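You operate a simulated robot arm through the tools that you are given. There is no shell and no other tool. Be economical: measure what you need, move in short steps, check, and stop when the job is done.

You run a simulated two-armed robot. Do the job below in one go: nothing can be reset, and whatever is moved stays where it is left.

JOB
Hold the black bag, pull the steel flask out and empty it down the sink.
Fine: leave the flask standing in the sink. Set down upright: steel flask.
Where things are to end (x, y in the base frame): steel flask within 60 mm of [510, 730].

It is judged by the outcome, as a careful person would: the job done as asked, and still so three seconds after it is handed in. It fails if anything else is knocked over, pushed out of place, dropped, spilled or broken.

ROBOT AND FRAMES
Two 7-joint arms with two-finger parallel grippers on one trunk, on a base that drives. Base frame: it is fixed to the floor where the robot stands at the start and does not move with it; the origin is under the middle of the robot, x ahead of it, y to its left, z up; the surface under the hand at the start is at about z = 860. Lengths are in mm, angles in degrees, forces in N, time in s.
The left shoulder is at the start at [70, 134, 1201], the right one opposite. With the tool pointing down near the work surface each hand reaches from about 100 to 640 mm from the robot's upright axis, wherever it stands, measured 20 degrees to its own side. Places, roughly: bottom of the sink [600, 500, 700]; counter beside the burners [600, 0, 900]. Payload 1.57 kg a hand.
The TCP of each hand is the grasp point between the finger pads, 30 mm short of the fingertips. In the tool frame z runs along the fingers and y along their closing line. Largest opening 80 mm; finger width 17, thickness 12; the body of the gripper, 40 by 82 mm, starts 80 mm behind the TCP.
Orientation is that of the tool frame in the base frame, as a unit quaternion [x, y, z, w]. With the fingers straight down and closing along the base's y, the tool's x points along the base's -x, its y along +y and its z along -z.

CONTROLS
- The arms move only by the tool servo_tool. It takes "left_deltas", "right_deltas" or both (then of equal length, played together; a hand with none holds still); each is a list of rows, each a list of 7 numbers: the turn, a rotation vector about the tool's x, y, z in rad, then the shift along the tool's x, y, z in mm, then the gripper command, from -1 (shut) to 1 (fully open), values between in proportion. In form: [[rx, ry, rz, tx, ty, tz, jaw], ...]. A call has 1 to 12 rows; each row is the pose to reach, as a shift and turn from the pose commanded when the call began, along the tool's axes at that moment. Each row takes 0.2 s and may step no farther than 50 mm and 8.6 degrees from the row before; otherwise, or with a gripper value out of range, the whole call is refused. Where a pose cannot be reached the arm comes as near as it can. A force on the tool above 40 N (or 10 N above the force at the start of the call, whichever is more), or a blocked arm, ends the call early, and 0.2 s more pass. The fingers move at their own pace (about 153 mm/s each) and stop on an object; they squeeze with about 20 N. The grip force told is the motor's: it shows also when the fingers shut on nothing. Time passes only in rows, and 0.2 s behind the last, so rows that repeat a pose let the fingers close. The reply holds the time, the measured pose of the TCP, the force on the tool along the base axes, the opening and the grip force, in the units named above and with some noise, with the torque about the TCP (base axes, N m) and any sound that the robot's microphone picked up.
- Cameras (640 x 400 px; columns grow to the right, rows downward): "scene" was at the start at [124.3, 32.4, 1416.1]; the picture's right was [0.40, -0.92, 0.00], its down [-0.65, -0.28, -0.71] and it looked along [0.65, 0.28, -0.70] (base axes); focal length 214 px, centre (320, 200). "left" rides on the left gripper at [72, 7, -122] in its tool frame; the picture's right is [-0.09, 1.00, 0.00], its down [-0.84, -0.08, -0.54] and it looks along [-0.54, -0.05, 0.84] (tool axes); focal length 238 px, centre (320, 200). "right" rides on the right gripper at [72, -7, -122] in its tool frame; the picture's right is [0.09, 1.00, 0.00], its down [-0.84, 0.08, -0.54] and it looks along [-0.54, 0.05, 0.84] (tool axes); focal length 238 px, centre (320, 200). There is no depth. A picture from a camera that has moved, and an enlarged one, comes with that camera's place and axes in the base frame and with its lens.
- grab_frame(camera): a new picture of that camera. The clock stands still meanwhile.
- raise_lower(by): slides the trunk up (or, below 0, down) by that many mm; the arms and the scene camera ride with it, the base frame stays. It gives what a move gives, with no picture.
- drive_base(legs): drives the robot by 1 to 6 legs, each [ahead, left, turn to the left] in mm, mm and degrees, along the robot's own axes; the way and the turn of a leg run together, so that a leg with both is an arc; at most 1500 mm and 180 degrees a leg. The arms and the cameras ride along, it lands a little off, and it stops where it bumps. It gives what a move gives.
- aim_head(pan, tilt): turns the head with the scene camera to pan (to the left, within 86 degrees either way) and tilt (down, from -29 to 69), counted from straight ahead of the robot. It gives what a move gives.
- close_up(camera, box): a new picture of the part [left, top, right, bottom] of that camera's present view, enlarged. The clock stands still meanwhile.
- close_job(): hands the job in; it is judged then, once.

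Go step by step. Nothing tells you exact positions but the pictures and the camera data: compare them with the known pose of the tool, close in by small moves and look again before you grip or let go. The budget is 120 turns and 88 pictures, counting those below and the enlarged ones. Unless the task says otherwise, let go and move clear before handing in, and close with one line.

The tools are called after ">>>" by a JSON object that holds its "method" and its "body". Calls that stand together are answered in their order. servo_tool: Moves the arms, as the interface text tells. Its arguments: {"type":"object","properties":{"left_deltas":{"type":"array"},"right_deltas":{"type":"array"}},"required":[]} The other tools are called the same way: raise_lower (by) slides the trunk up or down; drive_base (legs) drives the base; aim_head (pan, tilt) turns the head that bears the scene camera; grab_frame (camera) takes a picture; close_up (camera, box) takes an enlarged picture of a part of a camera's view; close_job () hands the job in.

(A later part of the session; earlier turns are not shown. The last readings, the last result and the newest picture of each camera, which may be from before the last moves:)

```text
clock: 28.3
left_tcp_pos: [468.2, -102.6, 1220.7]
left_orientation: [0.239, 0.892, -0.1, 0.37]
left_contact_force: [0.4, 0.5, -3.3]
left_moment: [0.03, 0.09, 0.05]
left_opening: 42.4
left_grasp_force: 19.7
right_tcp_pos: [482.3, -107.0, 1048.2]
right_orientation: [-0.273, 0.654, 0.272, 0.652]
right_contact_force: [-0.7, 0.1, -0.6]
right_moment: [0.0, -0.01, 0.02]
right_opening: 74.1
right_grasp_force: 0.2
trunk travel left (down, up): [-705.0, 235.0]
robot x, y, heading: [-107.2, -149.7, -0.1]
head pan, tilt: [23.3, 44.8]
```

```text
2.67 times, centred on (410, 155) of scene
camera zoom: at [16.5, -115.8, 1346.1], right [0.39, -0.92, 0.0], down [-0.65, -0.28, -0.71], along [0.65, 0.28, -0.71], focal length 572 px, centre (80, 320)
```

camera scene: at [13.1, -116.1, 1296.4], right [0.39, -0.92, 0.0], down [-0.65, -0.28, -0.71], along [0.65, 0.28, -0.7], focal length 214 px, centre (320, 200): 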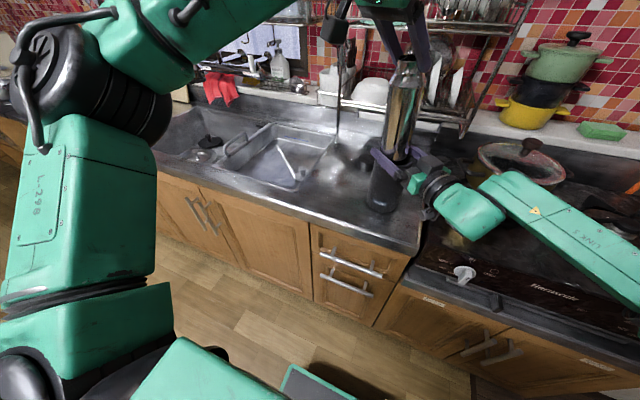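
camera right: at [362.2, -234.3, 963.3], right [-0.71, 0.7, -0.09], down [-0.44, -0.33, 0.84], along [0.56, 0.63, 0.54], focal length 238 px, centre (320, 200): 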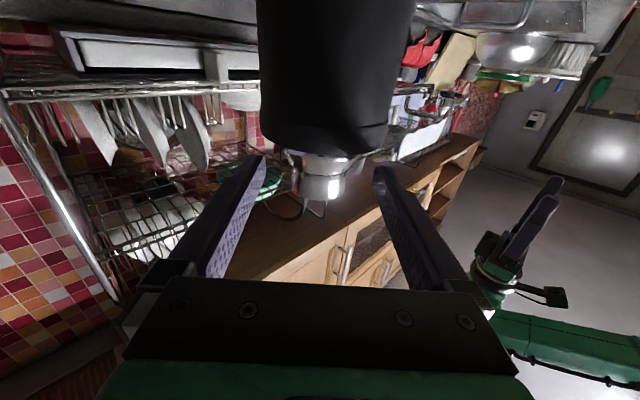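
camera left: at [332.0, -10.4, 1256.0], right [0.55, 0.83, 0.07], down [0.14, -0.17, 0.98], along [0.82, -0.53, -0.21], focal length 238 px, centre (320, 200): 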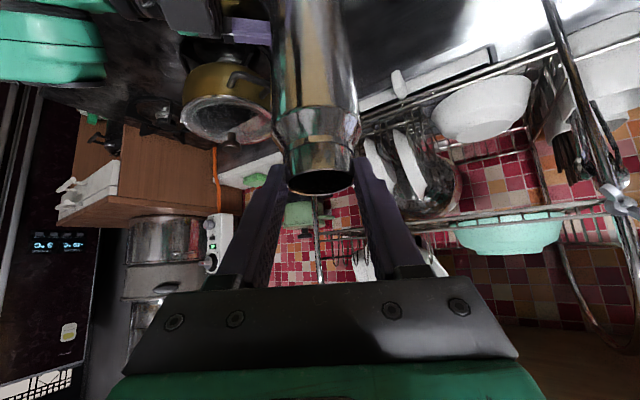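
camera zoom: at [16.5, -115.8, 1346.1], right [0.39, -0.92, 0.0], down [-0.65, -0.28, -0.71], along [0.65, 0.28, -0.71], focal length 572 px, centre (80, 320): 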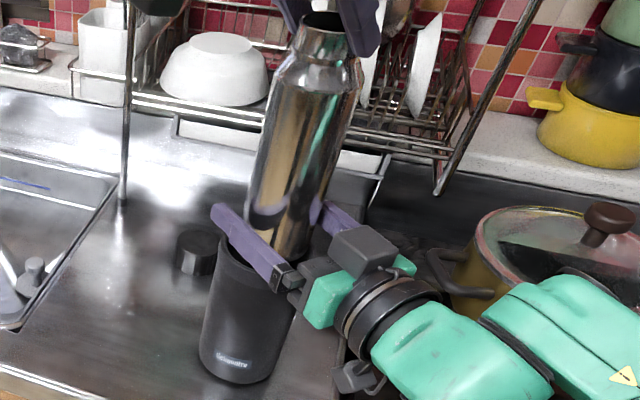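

The flask is essentially out and hangs free; I raise once more to clear everything.

>>> {"method": "raise_lower", "body": {"by": 60}}

>>> {"method": "grab_frame", "body": {"camera": "scene"}}

```text
clock: 29.3
left_tcp_pos: [467.9, -102.6, 1280.3]
left_orientation: [0.239, 0.892, -0.099, 0.37]
left_contact_force: [-0.2, 0.3, -4.2]
left_moment: [0.03, 0.01, -0.02]
left_opening: 42.4
left_grasp_force: 19.7
right_tcp_pos: [482.5, -107.3, 1108.4]
right_orientation: [-0.271, 0.654, 0.271, 0.652]
right_contact_force: [0.4, 1.0, 0.5]
right_moment: [0.0, -0.01, 0.02]
right_opening: 74.0
right_grasp_force: 0.0
trunk travel left (down, up): [-765.0, 175.0]
robot x, y, heading: [-108.6, -147.0, -0.0]
head pan, tilt: [23.3, 44.8]
```

```text
52 pictures are left
camera scene: at [16.5, -115.8, 1406.0], right [0.39, -0.92, 0.0], down [-0.65, -0.28, -0.71], along [0.65, 0.28, -0.71], focal length 214 px, centre (320, 200)
```

scene: 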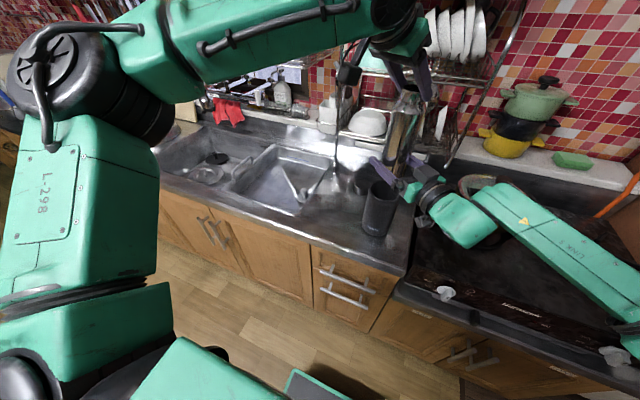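

The flask is free of the bag, and the right fingers already straddle its body. I slide the right hand up to mid-body and grip it there (better for pouring), keeping the left on the neck meanwhile.

>>> {"method": "servo_tool", "body": {"right_deltas": [[0, 0, 0, -20, -1, 0, 0.85], [0, 0, 0, -40, -2, 0, 0.85], [0, 0, 0, -57, -2, 0, 0.85], [0, 0, 0, -57, -2, 0, 0.85]]}}

>>> {"method": "close_up", "body": {"camera": "scene", "box": [350, 60, 470, 210]}}

>>> {"method": "grab_frame", "body": {"camera": "right"}}

```text
clock: 30.3
left_tcp_pos: [467.5, -102.8, 1280.7]
left_orientation: [0.24, 0.892, -0.1, 0.37]
left_contact_force: [-0.3, 0.0, -4.2]
left_moment: [0.02, 0.07, 0.0]
left_opening: 42.4
left_grasp_force: 20.2
right_tcp_pos: [481.7, -109.8, 1165.9]
right_orientation: [-0.271, 0.654, 0.271, 0.652]
right_contact_force: [0.1, 0.3, -0.9]
right_moment: [0.03, 0.0, 0.01]
right_opening: 73.9
right_grasp_force: 0.1
trunk travel left (down, up): [-765.0, 175.0]
robot x, y, heading: [-108.9, -147.1, -0.0]
head pan, tilt: [23.3, 44.8]
```

```text
2.67 times, centred on (410, 135) of scene
camera zoom: at [16.5, -115.9, 1406.0], right [0.39, -0.92, 0.0], down [-0.65, -0.28, -0.71], along [0.65, 0.28, -0.71], focal length 572 px, centre (80, 373)
```

zoom: 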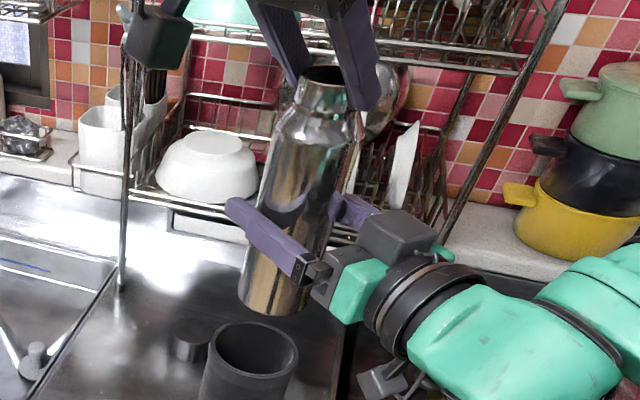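

```text
50 pictures are left
camera right: at [400.9, -200.3, 1094.3], right [-0.71, 0.7, -0.09], down [-0.44, -0.33, 0.84], along [0.56, 0.63, 0.54], focal length 238 px, centre (320, 200)
```

right: 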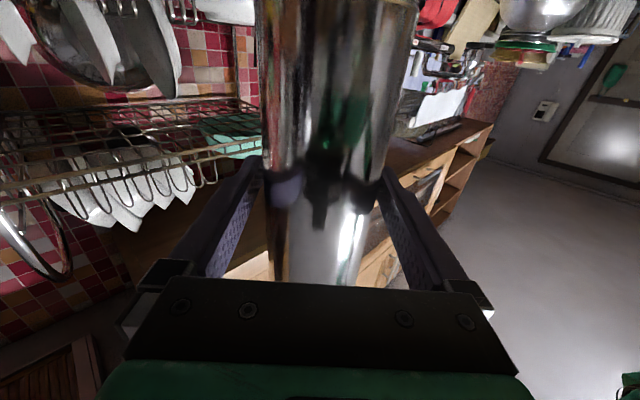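

Close the right hand on the body.

>>> {"method": "servo_tool", "body": {"right_deltas": [[0, 0, 0, 0, 0, 0, 0.7], [0, 0, 0, 0, 0, 0, 0.4], [0, 0, 0, 0, 0, 0, -1], [0, 0, 0, 0, 0, 0, -1]]}}

```text
clock: 31.3
left_tcp_pos: [468.4, -101.6, 1279.9]
left_orientation: [0.239, 0.892, -0.099, 0.37]
left_contact_force: [0.0, 0.1, -3.2]
left_moment: [0.16, 0.16, -0.06]
left_opening: 42.3
left_grasp_force: 20.3
right_tcp_pos: [482.9, -108.6, 1165.8]
right_orientation: [-0.272, 0.653, 0.271, 0.652]
right_contact_force: [-0.3, -0.3, -0.1]
right_moment: [-0.11, -0.13, 0.11]
right_opening: 63.6
right_grasp_force: 19.7
trunk travel left (down, up): [-765.0, 175.0]
robot x, y, heading: [-108.7, -147.2, -0.1]
head pan, tilt: [23.3, 44.8]
```

Right hand holds the body (63.6 mm). Release the neck with the left and back it away horizontally.

>>> {"method": "servo_tool", "body": {"left_deltas": [[0, 0, 0, 0, 0, 0, -0.2], [0, 0, 0, 0, 0, 0, 0.5], [0, 0, 0, 0, 0, 0, 0.9], [0, 0, 0, 7, 0, -7, 1], [0, 0, 0, 28, 0, -28, 1], [0, 0, 0, 56, 0, -56, 1], [0, 0, 0, 85, 0, -85, 1], [0, 0, 0, 85, 0, -85, 1]]}}

>>> {"method": "grab_frame", "body": {"camera": "scene"}}

>>> {"method": "grab_frame", "body": {"camera": "left"}}

```text
clock: 33.1
left_tcp_pos: [364.4, -44.6, 1279.6]
left_orientation: [0.239, 0.892, -0.099, 0.37]
left_contact_force: [-0.4, -0.3, -1.2]
left_moment: [0.02, -0.04, 0.01]
left_opening: 80.2
left_grasp_force: 0.2
right_tcp_pos: [484.2, -109.5, 1165.9]
right_orientation: [-0.271, 0.654, 0.271, 0.652]
right_contact_force: [-0.2, -0.3, 0.3]
right_moment: [-0.01, -0.01, -0.04]
right_opening: 62.9
right_grasp_force: 19.8
trunk travel left (down, up): [-765.0, 175.0]
robot x, y, heading: [-108.9, -146.6, 0.1]
head pan, tilt: [23.3, 44.8]
```

```text
49 pictures are left
camera scene: at [17.4, -116.5, 1405.9], right [0.39, -0.92, 0.0], down [-0.65, -0.28, -0.71], along [0.65, 0.28, -0.71], focal length 214 px, centre (320, 200)
```

scene: 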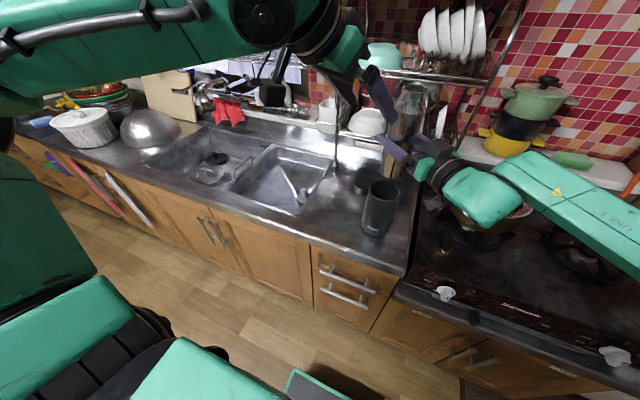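

```text
48 pictures are left
camera left: at [247.5, 29.7, 1314.9], right [0.55, 0.83, 0.06], down [0.14, -0.17, 0.97], along [0.82, -0.53, -0.21], focal length 238 px, centre (320, 200)
```

left: 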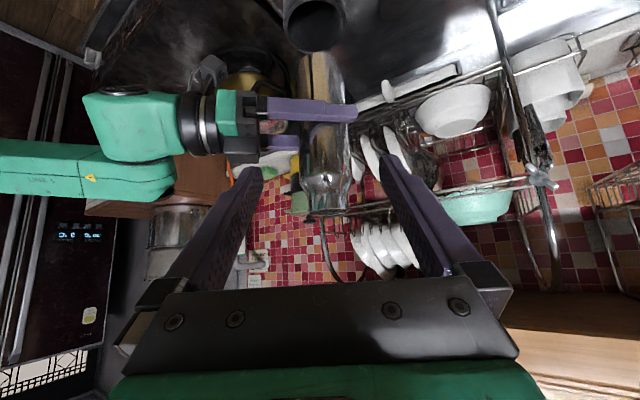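

The right hand holds the flask upright. Now I drive left to bring it over the left basin (then forward a little).

>>> {"method": "drive_base", "body": {"legs": [[0, 400, 0], [0, 400, 0]]}}

>>> {"method": "aim_head", "body": {"pan": 0, "tilt": 50}}

>>> {"method": "grab_frame", "body": {"camera": "scene"}}

```text
clock: 37.6
left_tcp_pos: [365.4, 749.9, 1280.2]
left_orientation: [0.242, 0.891, -0.1, 0.37]
left_contact_force: [0.3, -0.5, -0.3]
left_moment: [0.02, 0.02, -0.01]
left_opening: 80.0
left_grasp_force: 0.1
right_tcp_pos: [486.8, 683.0, 1165.6]
right_orientation: [-0.27, 0.654, 0.27, 0.654]
right_contact_force: [0.2, -1.3, 0.6]
right_moment: [0.01, -0.02, 0.02]
right_opening: 63.2
right_grasp_force: 20.0
trunk travel left (down, up): [-765.0, 175.0]
robot x, y, heading: [-105.9, 648.7, -0.3]
head pan, tilt: [23.3, 44.8]
```

```text
clock: 38.5
left_tcp_pos: [365.6, 751.0, 1279.6]
left_orientation: [0.241, 0.891, -0.1, 0.371]
left_contact_force: [0.8, 0.1, 0.2]
left_moment: [-0.02, 0.01, 0.02]
left_opening: 80.1
left_grasp_force: 0.0
right_tcp_pos: [486.1, 684.4, 1165.8]
right_orientation: [-0.27, 0.655, 0.269, 0.653]
right_contact_force: [0.1, -0.2, -0.5]
right_moment: [0.02, 0.01, -0.03]
right_opening: 62.6
right_grasp_force: 19.9
trunk travel left (down, up): [-765.0, 175.0]
robot x, y, heading: [-104.5, 650.0, -0.1]
head pan, tilt: [0.0, 50.0]
```

```text
47 pictures are left
camera scene: at [21.7, 647.6, 1398.9], right [0.0, -1.0, 0.0], down [-0.77, 0.0, -0.64], along [0.64, 0.0, -0.77], focal length 214 px, centre (320, 200)
```

scene: 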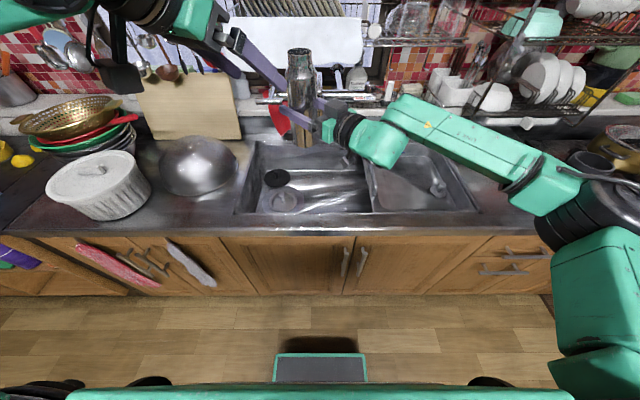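

The flask hangs over the left basin area (basin about x 420–780, y 498–897). I shift 45 mm more left, lower a bit, and move the left hand aside before pouring toward the basin's middle.

>>> {"method": "drive_base", "body": {"legs": [[10, 45, 0]]}}

>>> {"method": "raise_lower", "body": {"by": -60}}

>>> {"method": "servo_tool", "body": {"left_deltas": [[0, 0, 0, 0, 33, 0, 1], [0, 0, 0, 0, 66, 0, 1], [0, 0, 0, 0, 100, 0, 1], [0, 0, 0, 0, 100, 0, 1]]}}

>>> {"method": "grab_frame", "body": {"camera": "scene"}}

```text
clock: 39.4
left_tcp_pos: [374.0, 787.6, 1281.3]
left_orientation: [0.244, 0.891, -0.098, 0.37]
left_contact_force: [0.4, -1.4, 0.7]
left_moment: [0.06, -0.03, 0.03]
left_opening: 80.0
left_grasp_force: 0.0
right_tcp_pos: [495.3, 721.6, 1166.7]
right_orientation: [-0.268, 0.654, 0.27, 0.654]
right_contact_force: [-0.7, -1.1, -0.3]
right_moment: [-0.02, 0.01, 0.0]
right_opening: 63.2
right_grasp_force: 20.0
trunk travel left (down, up): [-765.0, 175.0]
robot x, y, heading: [-95.4, 687.7, -0.4]
head pan, tilt: [0.0, 50.0]
```

```text
clock: 40.4
left_tcp_pos: [377.2, 792.9, 1220.8]
left_orientation: [0.242, 0.891, -0.1, 0.369]
left_contact_force: [0.4, -0.1, 0.7]
left_moment: [0.0, 0.03, -0.01]
left_opening: 79.9
left_grasp_force: 0.0
right_tcp_pos: [496.9, 727.0, 1106.0]
right_orientation: [-0.269, 0.654, 0.269, 0.653]
right_contact_force: [0.0, 0.7, 0.2]
right_moment: [-0.02, -0.01, 0.02]
right_opening: 62.9
right_grasp_force: 20.2
trunk travel left (down, up): [-705.0, 235.0]
robot x, y, heading: [-93.4, 690.8, -0.2]
head pan, tilt: [0.0, 50.0]
```

```text
clock: 41.4
left_tcp_pos: [427.1, 880.8, 1219.9]
left_orientation: [0.242, 0.891, -0.1, 0.371]
left_contact_force: [0.3, 0.3, 0.1]
left_moment: [0.02, -0.03, -0.01]
left_opening: 79.9
left_grasp_force: 0.0
right_tcp_pos: [497.0, 728.0, 1107.0]
right_orientation: [-0.269, 0.655, 0.268, 0.653]
right_contact_force: [-0.5, -0.5, -0.2]
right_moment: [0.01, 0.03, 0.0]
right_opening: 63.2
right_grasp_force: 19.5
trunk travel left (down, up): [-705.0, 235.0]
robot x, y, heading: [-90.1, 692.2, -0.4]
head pan, tilt: [0.0, 50.0]
```

```text
46 pictures are left
camera scene: at [31.6, 691.4, 1338.9], right [-0.01, -1.0, 0.0], down [-0.77, 0.01, -0.64], along [0.64, 0.0, -0.77], focal length 214 px, centre (320, 200)
```

scene: 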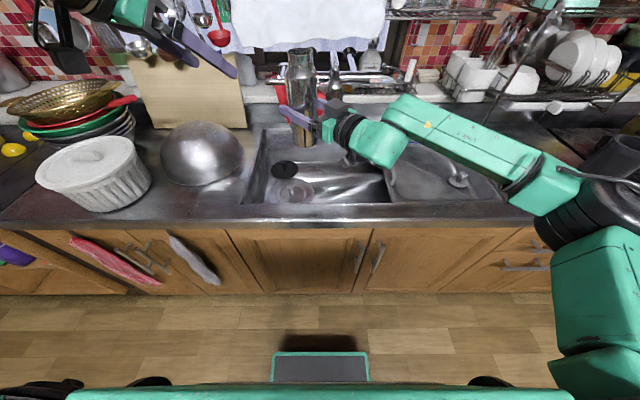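

Begin the pour: roll the right hand so the mouth tips forward-right into the basin.

>>> {"method": "servo_tool", "body": {"right_deltas": [[0, 0, 0.1, 0, 0, 0, -1], [0, 0, 0.2, 0, 0, 0, -1], [0, 0, 0.3, 0, 0, 0, -1], [0, 0, 0.4, 0, 0, 0, -1], [0, 0, 0.5, 0, 0, 0, -1], [0, 0, 0.6, 0, 0, 0, -1], [0, 0, 0.7, 0, 0, 0, -1], [0, 0, 0.8, 0, 0, 0, -1], [0, 0, 0.9, 0, 0, 0, -1], [0, 0, 1.0, 0, 0, 0, -1], [0, 0, 1.1, 0, 0, 0, -1], [0, 0, 1.2, 0, 0, 0, -1]]}}

>>> {"method": "grab_frame", "body": {"camera": "scene"}}

```text
clock: 44.0
left_tcp_pos: [427.9, 879.9, 1219.4]
left_orientation: [0.242, 0.891, -0.1, 0.37]
left_contact_force: [-1.1, 0.6, 0.6]
left_moment: [-0.01, 0.02, 0.0]
left_opening: 79.8
left_grasp_force: 0.1
right_tcp_pos: [496.9, 728.0, 1105.6]
right_orientation: [0.149, 0.692, 0.59, 0.387]
right_contact_force: [-0.6, -0.3, 0.4]
right_moment: [-0.01, -0.03, -0.01]
right_opening: 63.0
right_grasp_force: 20.2
trunk travel left (down, up): [-705.0, 235.0]
robot x, y, heading: [-96.3, 693.3, -0.4]
head pan, tilt: [0.0, 50.0]
```

```text
45 pictures are left
camera scene: at [31.9, 691.5, 1338.9], right [-0.01, -1.0, 0.0], down [-0.77, 0.01, -0.64], along [0.64, 0.0, -0.77], focal length 214 px, centre (320, 200)
```

scene: 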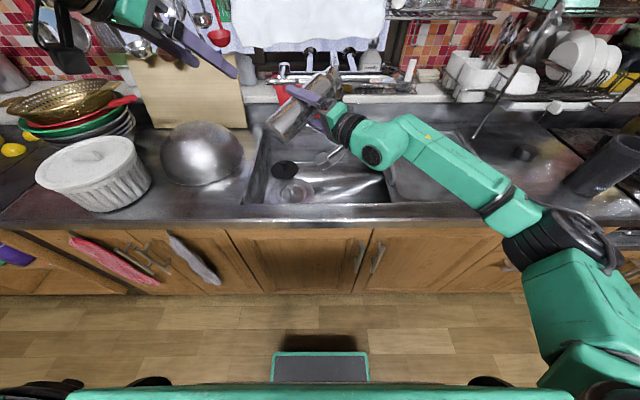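

Tipping works, with the mouth heading over the basin. Continue to about 130°.

>>> {"method": "servo_tool", "body": {"right_deltas": [[0, 0, 0.1, 0, 0, 0, -1], [0, 0, 0.2, 0, 0, 0, -1], [0, 0, 0.3, 0, 0, 0, -1], [0, 0, 0.4, 0, 0, 0, -1], [0, 0, 0.5, 0, 0, 0, -1], [0, 0, 0.6, 0, 0, 0, -1], [0, 0, 0.7, 0, 0, 0, -1], [0, 0, 0.8, 0, 0, 0, -1], [0, 0, 0.9, 0, 0, 0, -1], [0, 0, 1.0, 0, 0, 0, -1], [0, 0, 1.1, 0, 0, 0, -1], [0, 0, 1.1, 0, 0, 0, -1]]}}

>>> {"method": "grab_frame", "body": {"camera": "scene"}}

```text
clock: 46.6
left_tcp_pos: [426.9, 879.3, 1220.7]
left_orientation: [0.242, 0.891, -0.1, 0.37]
left_contact_force: [-0.7, -0.1, 0.3]
left_moment: [-0.01, 0.02, -0.03]
left_opening: 80.0
left_grasp_force: 0.0
right_tcp_pos: [497.2, 726.9, 1106.5]
right_orientation: [0.489, 0.512, 0.706, 0.021]
right_contact_force: [-0.8, 0.0, -0.1]
right_moment: [0.01, -0.05, 0.0]
right_opening: 63.0
right_grasp_force: 19.2
trunk travel left (down, up): [-705.0, 235.0]
robot x, y, heading: [-97.3, 695.4, -0.6]
head pan, tilt: [0.0, 50.0]
```

```text
44 pictures are left
camera scene: at [31.6, 691.5, 1338.9], right [-0.01, -1.0, 0.0], down [-0.77, 0.01, -0.64], along [0.64, 0.0, -0.77], focal length 214 px, centre (320, 200)
```

scene: 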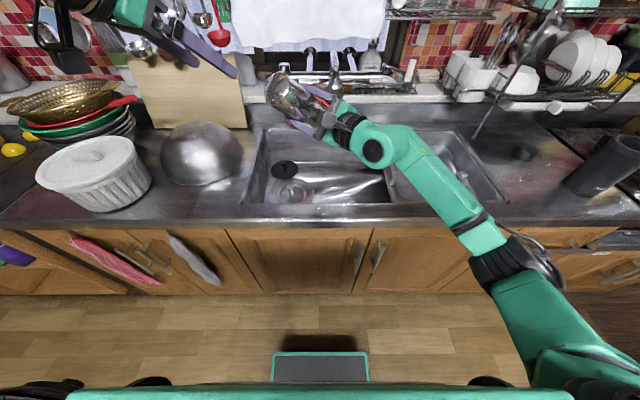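

>>> {"method": "servo_tool", "body": {"right_deltas": [[0, 0, 0.1, 0, 0, 0, -1], [0, 0, 0.2, 0, 0, 0, -1], [0, 0, 0.3, 0, 0, 0, -1], [0, 0, 0.4, 0, 0, 0, -1], [0, 0, 0.4, 0, 0, 0, -1], [0, 0, 0.4, 0, 0, 0, -1], [0, 0, 0.4, 0, 0, 0, -1], [0, 0, 0.4, 0, 0, 0, -1], [0, 0, 0.4, 0, 0, 0, -1], [0, 0, 0.4, 0, 0, 0, -1], [0, 0, 0.4, 0, 0, 0, -1], [0, 0, 0.4, 0, 0, 0, -1]]}}

>>> {"method": "close_up", "body": {"camera": "scene", "box": [230, 50, 410, 220]}}

>>> {"method": "close_up", "body": {"camera": "scene", "box": [480, 90, 640, 210]}}

```text
clock: 49.2
left_tcp_pos: [427.4, 879.3, 1220.0]
left_orientation: [0.241, 0.891, -0.1, 0.371]
left_contact_force: [0.4, -0.7, 0.3]
left_moment: [0.0, 0.02, 0.0]
left_opening: 79.8
left_grasp_force: 0.0
right_tcp_pos: [496.9, 727.4, 1105.2]
right_orientation: [0.58, 0.406, 0.696, -0.118]
right_contact_force: [0.7, -0.6, -0.1]
right_moment: [0.01, -0.01, 0.02]
right_opening: 62.8
right_grasp_force: 20.1
trunk travel left (down, up): [-705.0, 235.0]
robot x, y, heading: [-95.8, 693.6, -0.5]
head pan, tilt: [0.0, 50.0]
```

```text
2.35 times, centred on (320, 135) of scene
camera zoom: at [31.6, 691.5, 1338.9], right [-0.01, -1.0, 0.0], down [-0.77, 0.01, -0.64], along [0.64, 0.0, -0.77], focal length 505 px, centre (320, 353)
```

zoom: 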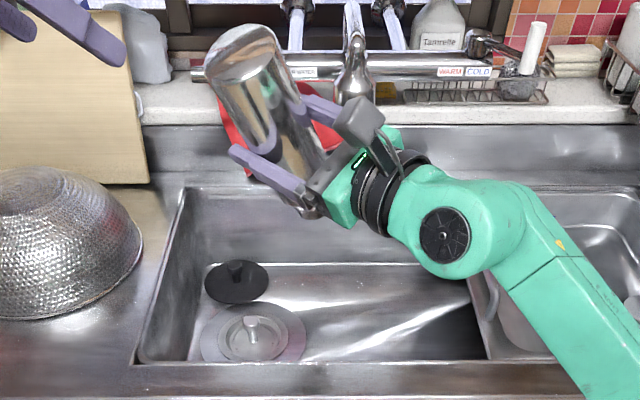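

```text
3.33 times, centred on (560, 150) of scene
camera zoom: at [31.6, 691.5, 1338.9], right [-0.01, -1.0, 0.0], down [-0.77, 0.01, -0.64], along [0.64, 0.0, -0.77], focal length 715 px, centre (-480, 367)
```

zoom: 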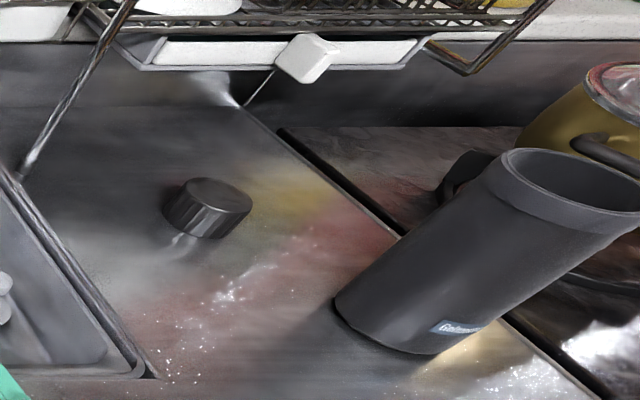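

Poured at ~155° with dwell; the bag stands untouched. Now I bring the flask back upright.

>>> {"method": "servo_tool", "body": {"right_deltas": [[0, 0, -0.13, 0, 0, 0, -1], [0, 0, -0.26, 0, 0, 0, -1], [0, 0, -0.39, 0, 0, 0, -1], [0, 0, -0.52, 0, 0, 0, -1], [0, 0, -0.65, 0, 0, 0, -1], [0, 0, -0.78, 0, 0, 0, -1], [0, 0, -0.91, 0, 0, 0, -1], [0, 0, -1.04, 0, 0, 0, -1], [0, 0, -1.17, 0, 0, 0, -1], [0, 0, -1.3, 0, 0, 0, -1]]}}

>>> {"method": "servo_tool", "body": {"right_deltas": [[0, 0, -0.13, 0, 0, 0, -1], [0, 0, -0.26, 0, 0, 0, -1], [0, 0, -0.39, 0, 0, 0, -1], [0, 0, -0.52, 0, 0, 0, -1], [0, 0, -0.65, 0, 0, 0, -1], [0, 0, -0.78, 0, 0, 0, -1], [0, 0, -0.91, 0, 0, 0, -1], [0, 0, -1.04, 0, 0, 0, -1], [0, 0, -1.17, 0, 0, 0, -1], [0, 0, -1.3, 0, 0, 0, -1], [0, 0, -1.4, 0, 0, 0, -1], [0, 0, -1.4, 0, 0, 0, -1]]}}

>>> {"method": "grab_frame", "body": {"camera": "scene"}}

>>> {"method": "grab_frame", "body": {"camera": "left"}}

```text
clock: 51.4
left_tcp_pos: [427.5, 880.0, 1220.7]
left_orientation: [0.242, 0.891, -0.099, 0.371]
left_contact_force: [0.1, -0.8, -0.3]
left_moment: [0.01, -0.01, -0.02]
left_opening: 80.2
left_grasp_force: 0.0
right_tcp_pos: [495.9, 728.1, 1105.8]
right_orientation: [0.216, 0.674, 0.626, 0.328]
right_contact_force: [0.1, 0.6, 0.4]
right_moment: [-0.01, 0.02, 0.01]
right_opening: 62.6
right_grasp_force: 20.4
trunk travel left (down, up): [-705.0, 235.0]
robot x, y, heading: [-95.1, 691.4, -0.7]
head pan, tilt: [0.0, 50.0]
```

```text
clock: 54.0
left_tcp_pos: [426.6, 879.4, 1219.4]
left_orientation: [0.242, 0.891, -0.1, 0.37]
left_contact_force: [-0.3, 0.5, -1.1]
left_moment: [-0.01, 0.03, 0.0]
left_opening: 80.1
left_grasp_force: 0.1
right_tcp_pos: [497.2, 726.8, 1105.8]
right_orientation: [-0.269, 0.655, 0.268, 0.654]
right_contact_force: [-0.2, 0.1, -0.6]
right_moment: [-0.02, 0.01, 0.01]
right_opening: 62.7
right_grasp_force: 19.5
trunk travel left (down, up): [-705.0, 235.0]
robot x, y, heading: [-96.0, 692.2, -0.7]
head pan, tilt: [0.0, 50.0]
```

```text
41 pictures are left
camera scene: at [31.6, 691.5, 1338.9], right [-0.01, -1.0, 0.0], down [-0.77, 0.01, -0.64], along [0.64, 0.0, -0.77], focal length 214 px, centre (320, 200)
```

scene: 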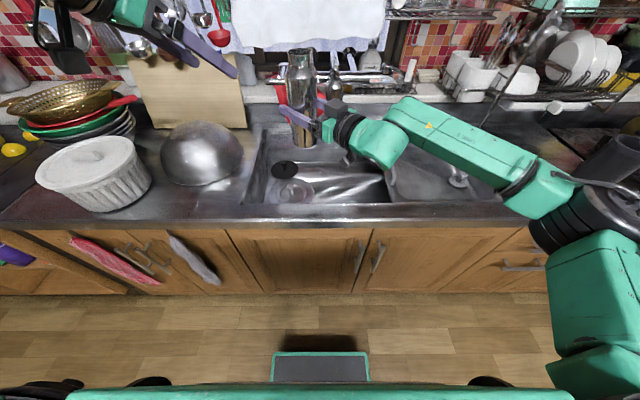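

```text
40 pictures are left
camera left: at [311.7, 953.9, 1254.8], right [0.56, 0.83, 0.07], down [0.14, -0.17, 0.98], along [0.82, -0.54, -0.21], focal length 238 px, centre (320, 200)
```

left: 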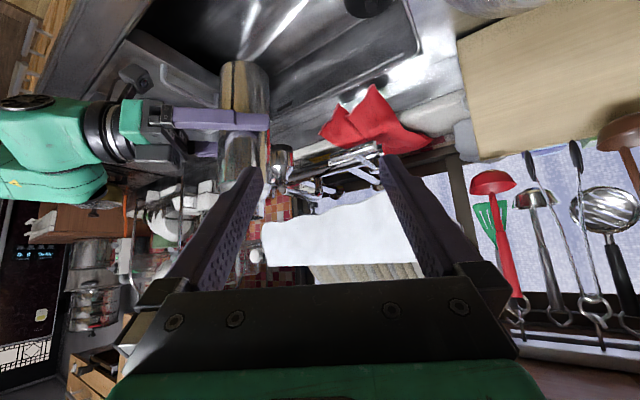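

The flask is upright again in the right hand. The left hand goes back to its former grip line and onto the neck.

>>> {"method": "servo_tool", "body": {"left_deltas": [[0, 0, 0, 0, -33, 0, 1], [0, 0, 0, 0, -66, 0, 1], [0, 0, 0, 0, -98, 0, 1], [0, 0, 0, -20, -98, 20, 1], [0, 0, 0, -40, -98, 40, 1], [0, 0, 0, -40, -98, 40, 1]]}}

>>> {"method": "grab_frame", "body": {"camera": "left"}}

```text
clock: 55.4
left_tcp_pos: [426.0, 765.6, 1221.9]
left_orientation: [0.242, 0.891, -0.1, 0.37]
left_contact_force: [-1.5, -0.2, 0.4]
left_moment: [-0.01, -0.02, 0.0]
left_opening: 80.0
left_grasp_force: 0.0
right_tcp_pos: [495.7, 728.4, 1107.0]
right_orientation: [-0.27, 0.654, 0.269, 0.653]
right_contact_force: [0.2, 0.6, -0.3]
right_moment: [-0.01, 0.03, -0.03]
right_opening: 62.9
right_grasp_force: 20.0
trunk travel left (down, up): [-705.0, 235.0]
robot x, y, heading: [-93.6, 692.1, -0.6]
head pan, tilt: [0.0, 50.0]
```

```text
39 pictures are left
camera left: at [310.4, 840.8, 1256.1], right [0.56, 0.83, 0.07], down [0.14, -0.17, 0.98], along [0.82, -0.54, -0.21], focal length 238 px, centre (320, 200)
```

left: 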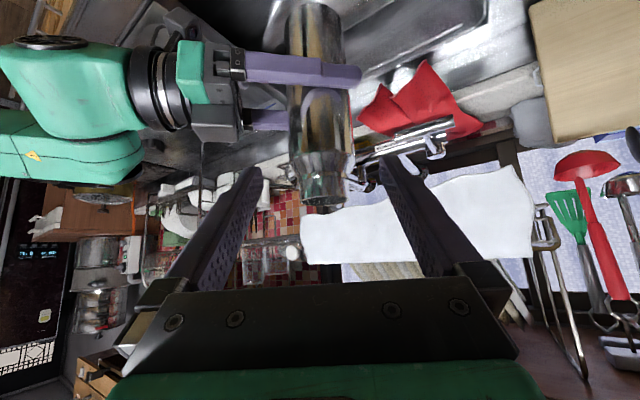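

>>> {"method": "servo_tool", "body": {"left_deltas": [[0, 0, 0, -16, 1, 16, 1], [0, 0, 0, -32, 1, 33, 1], [0, 0, 0, -45, 1, 47, 1], [0, 0, 0, -45, 1, 47, 0.3], [0, 0, 0, -45, 1, 47, -0.3], [0, 0, 0, -45, 1, 47, -1], [0, 0, 0, -45, 1, 47, -1]]}}

>>> {"method": "grab_frame", "body": {"camera": "left"}}

```text
clock: 57.0
left_tcp_pos: [482.9, 734.1, 1220.3]
left_orientation: [0.242, 0.891, -0.1, 0.37]
left_contact_force: [-2.5, -6.2, 0.2]
left_moment: [-0.35, 0.26, -0.4]
left_opening: 42.6
left_grasp_force: 19.7
right_tcp_pos: [496.4, 727.3, 1106.3]
right_orientation: [-0.269, 0.654, 0.269, 0.654]
right_contact_force: [3.4, 5.3, -0.6]
right_moment: [-0.3, 0.11, 0.29]
right_opening: 62.8
right_grasp_force: 20.1
trunk travel left (down, up): [-705.0, 235.0]
robot x, y, heading: [-99.7, 691.5, -0.5]
head pan, tilt: [0.0, 50.0]
```

```text
38 pictures are left
camera left: at [367.8, 808.5, 1254.5], right [0.56, 0.83, 0.07], down [0.14, -0.17, 0.98], along [0.82, -0.54, -0.21], focal length 238 px, centre (320, 200)
```

left: 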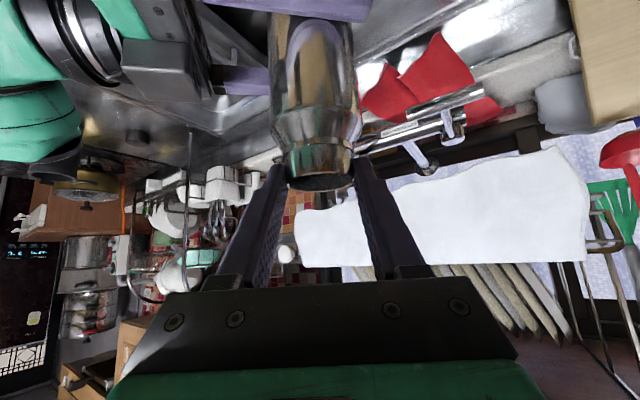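

Neck gripped (42.6 mm). Ease the side load, then open the right hand and withdraw it along its fingers.

>>> {"method": "servo_tool", "body": {"left_deltas": [[0, 0, 0, 0, -2, 0, -1], [0, 0, 0, 0, -2, 0, -1], [0, 0, 0, 0, -2, 0, -1]]}}

>>> {"method": "servo_tool", "body": {"right_deltas": [[0, 0, 0, 0, 0, 0, 0.7], [0, 0, 0, 0, 0, 0, 1], [0, 0, 0, 0, 0, -15, 1], [0, 0, 0, 0, 0, -45, 1], [0, 0, 0, 0, 0, -80, 1], [0, 0, 0, 0, 0, -120, 1], [0, 0, 0, 0, 0, -120, 1]]}}

>>> {"method": "grab_frame", "body": {"camera": "scene"}}

```text
clock: 57.8
left_tcp_pos: [482.6, 733.9, 1219.4]
left_orientation: [0.242, 0.891, -0.1, 0.371]
left_contact_force: [10.7, 0.2, 2.1]
left_moment: [-0.01, -0.46, -0.27]
left_opening: 42.6
left_grasp_force: 20.0
right_tcp_pos: [497.0, 728.0, 1105.6]
right_orientation: [-0.269, 0.655, 0.268, 0.653]
right_contact_force: [-10.0, -0.3, -1.9]
right_moment: [0.01, -0.72, 0.36]
right_opening: 62.8
right_grasp_force: 20.3
trunk travel left (down, up): [-705.0, 235.0]
robot x, y, heading: [-96.6, 692.3, -0.4]
head pan, tilt: [0.0, 50.0]
```

```text
clock: 59.4
left_tcp_pos: [483.0, 733.2, 1218.8]
left_orientation: [0.243, 0.891, -0.1, 0.37]
left_contact_force: [-0.1, 0.4, 0.5]
left_moment: [-0.02, 0.03, -0.01]
left_opening: 42.4
left_grasp_force: 20.6
right_tcp_pos: [411.6, 643.9, 1107.0]
right_orientation: [-0.269, 0.656, 0.268, 0.653]
right_contact_force: [1.0, 0.0, -0.7]
right_moment: [-0.02, 0.02, -0.01]
right_opening: 79.8
right_grasp_force: 0.1
trunk travel left (down, up): [-705.0, 235.0]
robot x, y, heading: [-93.9, 695.4, -0.5]
head pan, tilt: [0.0, 50.0]
```

```text
37 pictures are left
camera scene: at [32.4, 692.1, 1338.8], right [-0.01, -1.0, 0.0], down [-0.77, 0.0, -0.64], along [0.64, 0.0, -0.77], focal length 214 px, centre (320, 200)
```

scene: 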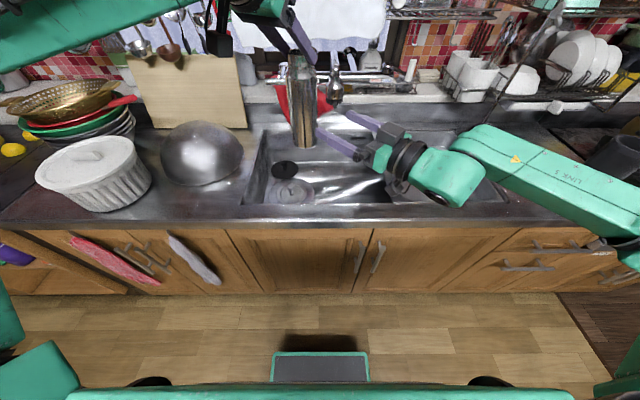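

Left holds the flask upright over the basin. I move the right hand farther away and lower the flask halfway.

>>> {"method": "servo_tool", "body": {"right_deltas": [[0, 0, 0, 0, -20, -20, 1], [0, 0, 0, 0, -45, -40, 1], [0, 0, 0, 0, -70, -60, 1], [0, 0, 0, 0, -70, -60, 1]]}}

>>> {"method": "servo_tool", "body": {"left_deltas": [[0, 0, 0, 14, 0, 14, -1], [0, 0, 0, 30, 0, 30, -1], [0, 0, 0, 46, 0, 46, -1], [0, 0, 0, 62, 0, 62, -1], [0, 0, 0, 78, 0, 78, -1], [0, 0, 0, 94, 0, 94, -1], [0, 0, 0, 110, 0, 110, -1], [0, 0, 0, 126, 0, 126, -1], [0, 0, 0, 126, 0, 126, -1]]}}

>>> {"method": "grab_frame", "body": {"camera": "scene"}}

>>> {"method": "grab_frame", "body": {"camera": "left"}}

```text
clock: 60.4
left_tcp_pos: [481.9, 734.2, 1219.9]
left_orientation: [0.242, 0.891, -0.101, 0.371]
left_contact_force: [0.3, 0.5, 0.0]
left_moment: [-0.01, 0.04, 0.01]
left_opening: 42.6
left_grasp_force: 20.1
right_tcp_pos: [417.4, 551.5, 1107.0]
right_orientation: [-0.269, 0.655, 0.269, 0.653]
right_contact_force: [-0.8, 0.5, 0.1]
right_moment: [-0.02, 0.0, 0.01]
right_opening: 80.0
right_grasp_force: 0.1
trunk travel left (down, up): [-705.0, 235.0]
robot x, y, heading: [-89.8, 687.5, -0.5]
head pan, tilt: [0.0, 50.0]
```

```text
clock: 62.4
left_tcp_pos: [482.2, 733.1, 1042.8]
left_orientation: [0.243, 0.891, -0.1, 0.37]
left_contact_force: [-0.5, -0.3, -0.2]
left_moment: [0.01, 0.0, 0.01]
left_opening: 42.3
left_grasp_force: 19.7
right_tcp_pos: [416.4, 552.5, 1106.4]
right_orientation: [-0.269, 0.655, 0.269, 0.653]
right_contact_force: [-0.3, 0.7, -0.2]
right_moment: [-0.02, 0.01, 0.01]
right_opening: 80.1
right_grasp_force: 0.1
trunk travel left (down, up): [-705.0, 235.0]
robot x, y, heading: [-92.2, 693.3, -0.5]
head pan, tilt: [0.0, 50.0]
```

```text
36 pictures are left
camera scene: at [31.3, 691.3, 1338.9], right [-0.01, -1.0, 0.0], down [-0.77, 0.01, -0.64], along [0.64, 0.0, -0.77], focal length 214 px, centre (320, 200)
```

scene: 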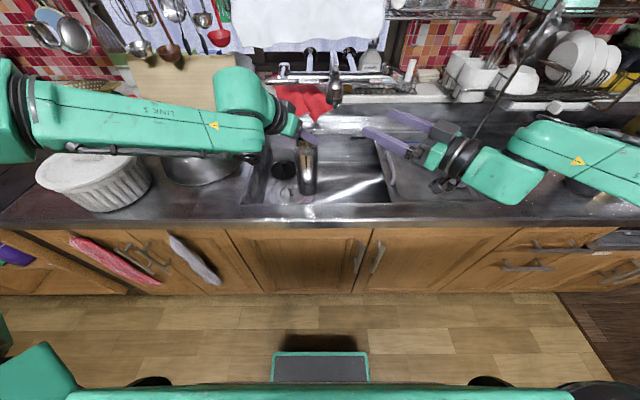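

```text
35 pictures are left
camera left: at [366.8, 807.7, 1076.9], right [0.56, 0.83, 0.07], down [0.14, -0.17, 0.98], along [0.82, -0.54, -0.21], focal length 238 px, centre (320, 200)
```

left: 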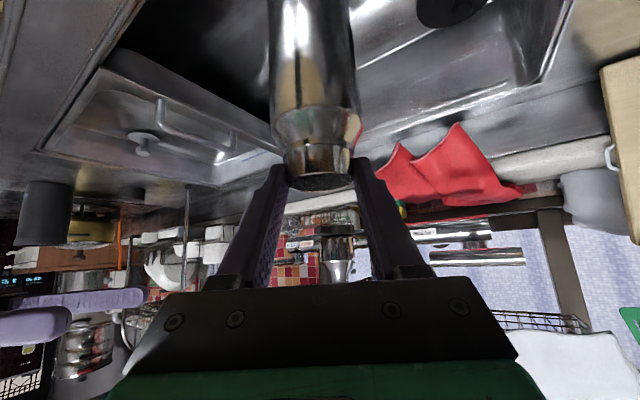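

Clear path down. I continue down to just above the expected floor.

>>> {"method": "servo_tool", "body": {"left_deltas": [[0, 0, 0, 14, 0, 14, -1], [0, 0, 0, 28, 0, 28, -1], [0, 0, 0, 42, 0, 42, -1], [0, 0, 0, 56, 0, 56, -1], [0, 0, 0, 70, 0, 70, -1], [0, 0, 0, 80, 0, 80, -1], [0, 0, 0, 80, 0, 80, -1]]}}

>>> {"method": "grab_frame", "body": {"camera": "left"}}

>>> {"method": "close_up", "body": {"camera": "scene", "box": [200, 80, 420, 240]}}

```text
clock: 64.0
left_tcp_pos: [482.7, 733.6, 929.4]
left_orientation: [0.242, 0.891, -0.099, 0.371]
left_contact_force: [-0.7, -0.8, -1.0]
left_moment: [-0.03, 0.02, -0.05]
left_opening: 42.0
left_grasp_force: 20.4
right_tcp_pos: [417.2, 550.9, 1107.9]
right_orientation: [-0.269, 0.655, 0.269, 0.653]
right_contact_force: [-0.7, 0.6, -0.5]
right_moment: [0.0, -0.03, 0.03]
right_opening: 80.0
right_grasp_force: 0.0
trunk travel left (down, up): [-705.0, 235.0]
robot x, y, heading: [-95.8, 693.0, -0.7]
head pan, tilt: [0.0, 50.0]
```

```text
34 pictures are left
camera left: at [367.9, 807.7, 962.7], right [0.56, 0.83, 0.07], down [0.14, -0.17, 0.98], along [0.82, -0.54, -0.21], focal length 238 px, centre (320, 200)
```

left: 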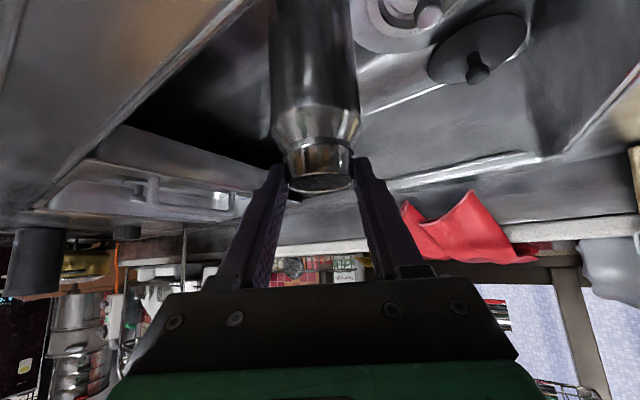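

```text
2.50 times, centred on (310, 160) of scene
camera zoom: at [31.4, 691.3, 1338.9], right [-0.01, -1.0, 0.0], down [-0.77, 0.01, -0.64], along [0.64, 0.0, -0.77], focal length 536 px, centre (345, 300)
```

zoom: 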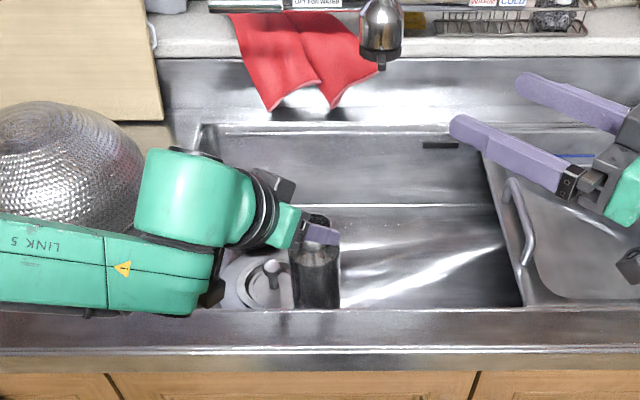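

Strainer ring is clear of the flask's spot. I creep down until it touches.

>>> {"method": "servo_tool", "body": {"left_deltas": [[0, 0, 0, 4, 0, 4, -1], [0, 0, 0, 8, 0, 8, -1], [0, 0, 0, 12, 0, 12, -1], [0, 0, 0, 14, 0, 14, -1]]}}

>>> {"method": "servo_tool", "body": {"left_deltas": [[0, 0, 0, 1.5, 0, 1.5, -1], [0, 0, 0, 3, 0, 3, -1], [0, 0, 0, 4.5, 0, 4.5, -1]]}}

```text
clock: 65.0
left_tcp_pos: [480.2, 735.8, 911.1]
left_orientation: [0.242, 0.891, -0.1, 0.37]
left_contact_force: [-0.4, -0.6, 0.6]
left_moment: [0.01, 0.01, 0.01]
left_opening: 42.4
left_grasp_force: 19.7
left hand out of reach, approached as far as the arm can: row 4
right_tcp_pos: [417.3, 551.0, 1107.5]
right_orientation: [-0.269, 0.655, 0.268, 0.653]
right_contact_force: [0.5, 0.0, -1.0]
right_moment: [0.01, -0.01, 0.01]
right_opening: 80.0
right_grasp_force: 0.1
trunk travel left (down, up): [-705.0, 235.0]
robot x, y, heading: [-97.3, 694.7, -0.7]
head pan, tilt: [0.0, 50.0]
```

```text
clock: 65.8
left_tcp_pos: [478.6, 738.7, 905.9]
left_orientation: [0.242, 0.891, -0.1, 0.37]
left_contact_force: [0.3, 0.2, 0.4]
left_moment: [0.05, 0.04, 0.02]
left_opening: 42.1
left_grasp_force: 20.1
right_tcp_pos: [418.3, 551.5, 1107.2]
right_orientation: [-0.269, 0.655, 0.269, 0.653]
right_contact_force: [0.6, -0.2, 0.3]
right_moment: [0.03, 0.0, 0.0]
right_opening: 79.8
right_grasp_force: 0.0
trunk travel left (down, up): [-705.0, 235.0]
robot x, y, heading: [-96.1, 688.4, -0.6]
head pan, tilt: [0.0, 50.0]
```

The arm is near its reach limit, so I finish with small trunk steps.

>>> {"method": "raise_lower", "body": {"by": -6}}

>>> {"method": "close_up", "body": {"camera": "left", "box": [200, 0, 480, 200]}}

```text
clock: 66.4
left_tcp_pos: [479.1, 738.0, 898.5]
left_orientation: [0.242, 0.891, -0.099, 0.37]
left_contact_force: [0.3, 0.4, -0.6]
left_moment: [0.05, 0.02, 0.0]
left_opening: 42.3
left_grasp_force: 19.6
right_tcp_pos: [417.2, 550.8, 1100.5]
right_orientation: [-0.268, 0.655, 0.268, 0.653]
right_contact_force: [-0.6, -0.4, 0.9]
right_moment: [0.02, -0.02, 0.02]
right_opening: 80.0
right_grasp_force: 0.1
trunk travel left (down, up): [-699.0, 241.0]
robot x, y, heading: [-93.3, 694.9, -0.2]
head pan, tilt: [0.0, 50.0]
```

```text
2.00 times, centred on (340, 100) of left
camera zoom: at [363.5, 812.7, 934.6], right [0.56, 0.83, 0.07], down [0.14, -0.17, 0.98], along [0.82, -0.54, -0.21], focal length 477 px, centre (280, 400)
```

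zoom: 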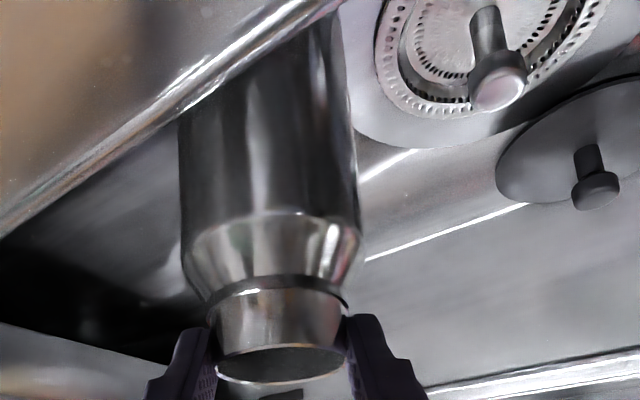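

>>> {"method": "raise_lower", "body": {"by": -6}}

>>> {"method": "raise_lower", "body": {"by": -5}}

```text
clock: 66.9
left_tcp_pos: [477.9, 739.5, 894.3]
left_orientation: [0.242, 0.891, -0.1, 0.37]
left_contact_force: [0.0, -0.2, -0.4]
left_moment: [0.02, 0.01, -0.02]
left_opening: 42.0
left_grasp_force: 20.3
right_tcp_pos: [418.2, 551.6, 1095.0]
right_orientation: [-0.27, 0.655, 0.269, 0.652]
right_contact_force: [1.0, 0.2, 0.1]
right_moment: [0.01, -0.01, 0.01]
right_opening: 80.2
right_grasp_force: 0.1
trunk travel left (down, up): [-693.0, 247.0]
robot x, y, heading: [-92.0, 690.7, -0.5]
head pan, tilt: [0.0, 50.0]
```

```text
clock: 67.5
left_tcp_pos: [478.0, 736.9, 893.1]
left_orientation: [0.242, 0.89, -0.099, 0.374]
left_contact_force: [1.7, -0.1, 15.8]
left_moment: [-0.16, -0.15, 0.0]
left_opening: 42.3
left_grasp_force: 19.7
right_tcp_pos: [414.2, 551.8, 1091.3]
right_orientation: [-0.27, 0.654, 0.269, 0.654]
right_contact_force: [0.1, -0.1, 0.5]
right_moment: [-0.01, 0.04, -0.01]
right_opening: 80.0
right_grasp_force: 0.1
trunk travel left (down, up): [-688.0, 252.0]
robot x, y, heading: [-93.7, 694.0, -0.3]
head pan, tilt: [0.0, 50.0]
```

Touchdown (16 N). I relieve the load slightly and then check before letting go.

>>> {"method": "raise_lower", "body": {"by": 3}}

>>> {"method": "close_up", "body": {"camera": "scene", "box": [240, 120, 380, 220]}}

```text
clock: 68.0
left_tcp_pos: [476.7, 739.0, 893.1]
left_orientation: [0.242, 0.891, -0.099, 0.371]
left_contact_force: [4.3, -0.2, 10.5]
left_moment: [-0.22, -0.64, 0.05]
left_opening: 42.4
left_grasp_force: 20.0
right_tcp_pos: [415.6, 550.7, 1093.9]
right_orientation: [-0.27, 0.654, 0.269, 0.653]
right_contact_force: [-1.0, 0.6, 0.0]
right_moment: [-0.01, -0.02, 0.0]
right_opening: 80.2
right_grasp_force: 0.1
trunk travel left (down, up): [-691.0, 249.0]
robot x, y, heading: [-95.8, 689.7, -0.5]
head pan, tilt: [0.0, 50.0]
```

```text
4.00 times, centred on (310, 170) of scene
camera zoom: at [29.7, 691.2, 1325.1], right [-0.01, -1.0, 0.0], down [-0.77, 0.01, -0.64], along [0.64, 0.0, -0.77], focal length 858 px, centre (360, 320)
```

zoom: 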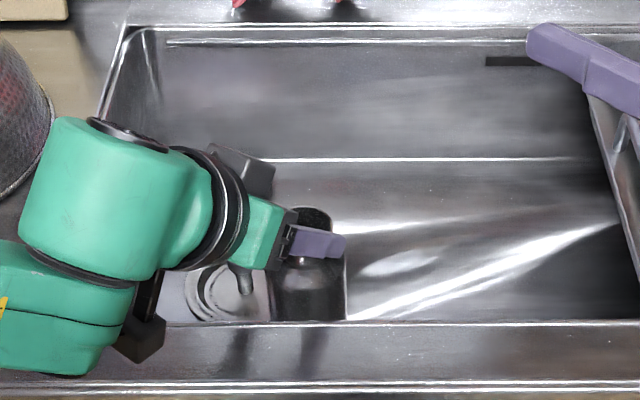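

>>> {"method": "raise_lower", "body": {"by": 2}}

>>> {"method": "servo_tool", "body": {"left_deltas": [[0, 0, 0, 0, 0, 0, 0.15], [0, 0, 0, 0, 0, 0, 0.3], [0, 0, 0, 0, 0, 0, 0.6], [0, 0, 0, 0, 0, 0, 1], [0, 0, 0, 0, 0, 0, 1]]}}

>>> {"method": "grab_frame", "body": {"camera": "left"}}

```text
clock: 68.5
left_tcp_pos: [478.1, 738.0, 893.6]
left_orientation: [0.242, 0.892, -0.1, 0.369]
left_contact_force: [1.9, -1.3, 3.1]
left_moment: [-0.18, -0.26, 0.07]
left_opening: 42.3
left_grasp_force: 19.8
right_tcp_pos: [416.4, 552.3, 1095.2]
right_orientation: [-0.269, 0.654, 0.269, 0.654]
right_contact_force: [0.1, -0.1, -0.2]
right_moment: [0.03, -0.04, 0.01]
right_opening: 80.0
right_grasp_force: 0.1
trunk travel left (down, up): [-693.0, 247.0]
robot x, y, heading: [-97.0, 694.0, -0.1]
head pan, tilt: [0.0, 50.0]
```

```text
clock: 69.7
left_tcp_pos: [478.5, 738.7, 894.1]
left_orientation: [0.243, 0.891, -0.1, 0.371]
left_contact_force: [-0.3, 0.2, 0.9]
left_moment: [0.01, -0.01, 0.01]
left_opening: 80.1
left_grasp_force: 0.2
right_tcp_pos: [416.6, 552.1, 1095.6]
right_orientation: [-0.268, 0.655, 0.268, 0.654]
right_contact_force: [0.0, -0.3, 0.5]
right_moment: [-0.03, -0.02, -0.01]
right_opening: 80.1
right_grasp_force: 0.1
trunk travel left (down, up): [-693.0, 247.0]
robot x, y, heading: [-97.6, 691.3, -0.6]
head pan, tilt: [0.0, 50.0]
```

```text
30 pictures are left
camera left: at [363.1, 812.7, 928.9], right [0.56, 0.83, 0.07], down [0.14, -0.17, 0.98], along [0.82, -0.54, -0.21], focal length 238 px, centre (320, 200)
```

left: 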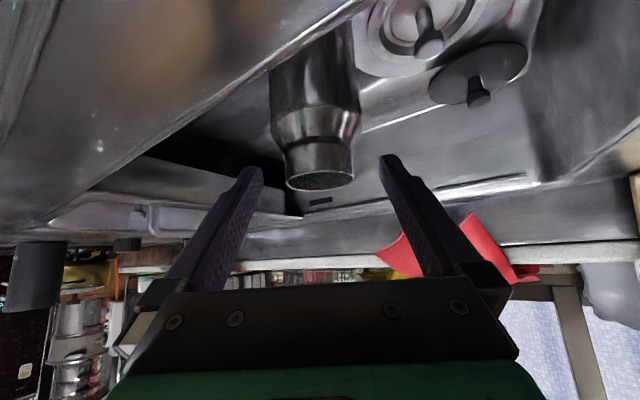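

It stands by itself. I withdraw the left hand up and back.

>>> {"method": "servo_tool", "body": {"left_deltas": [[0, 0, 0, 0, 0, -15, 1], [0, 0, 0, 0, 0, -35, 1], [0, 0, 0, 0, 0, -60, 1], [0, 0, 0, 0, 0, -90, 1], [0, 0, 0, 0, 0, -130, 1], [0, 0, 0, 0, 0, -160, 1], [0, 0, 0, 0, 0, -160, 1]]}}

>>> {"method": "grab_frame", "body": {"camera": "left"}}

>>> {"method": "grab_frame", "body": {"camera": "scene"}}

```text
clock: 71.3
left_tcp_pos: [382.1, 794.5, 1005.9]
left_orientation: [0.242, 0.892, -0.1, 0.369]
left_contact_force: [0.2, 0.1, 0.8]
left_moment: [0.01, 0.0, -0.03]
left_opening: 79.7
left_grasp_force: 0.1
right_tcp_pos: [417.7, 550.3, 1094.7]
right_orientation: [-0.269, 0.655, 0.269, 0.653]
right_contact_force: [0.5, 0.1, 0.1]
right_moment: [-0.01, 0.02, -0.02]
right_opening: 80.1
right_grasp_force: 0.1
trunk travel left (down, up): [-693.0, 247.0]
robot x, y, heading: [-96.5, 692.5, -0.5]
head pan, tilt: [0.0, 50.0]
```

```text
29 pictures are left
camera left: at [266.5, 869.0, 1041.8], right [0.56, 0.83, 0.07], down [0.14, -0.17, 0.98], along [0.82, -0.54, -0.21], focal length 238 px, centre (320, 200)
```

left: 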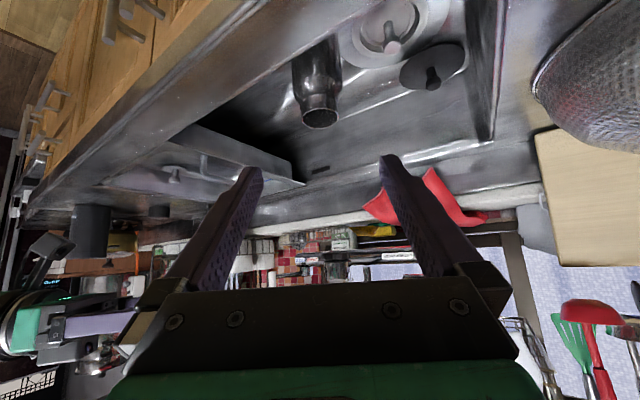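

```text
28 pictures are left
camera scene: at [31.9, 691.2, 1326.8], right [-0.01, -1.0, 0.0], down [-0.77, 0.01, -0.64], along [0.64, 0.0, -0.77], focal length 214 px, centre (320, 200)
```

scene: 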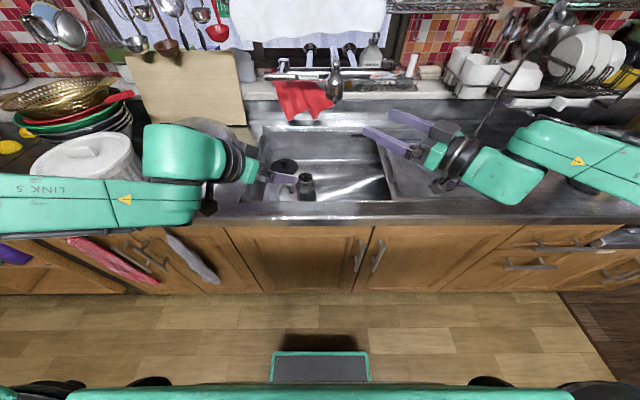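

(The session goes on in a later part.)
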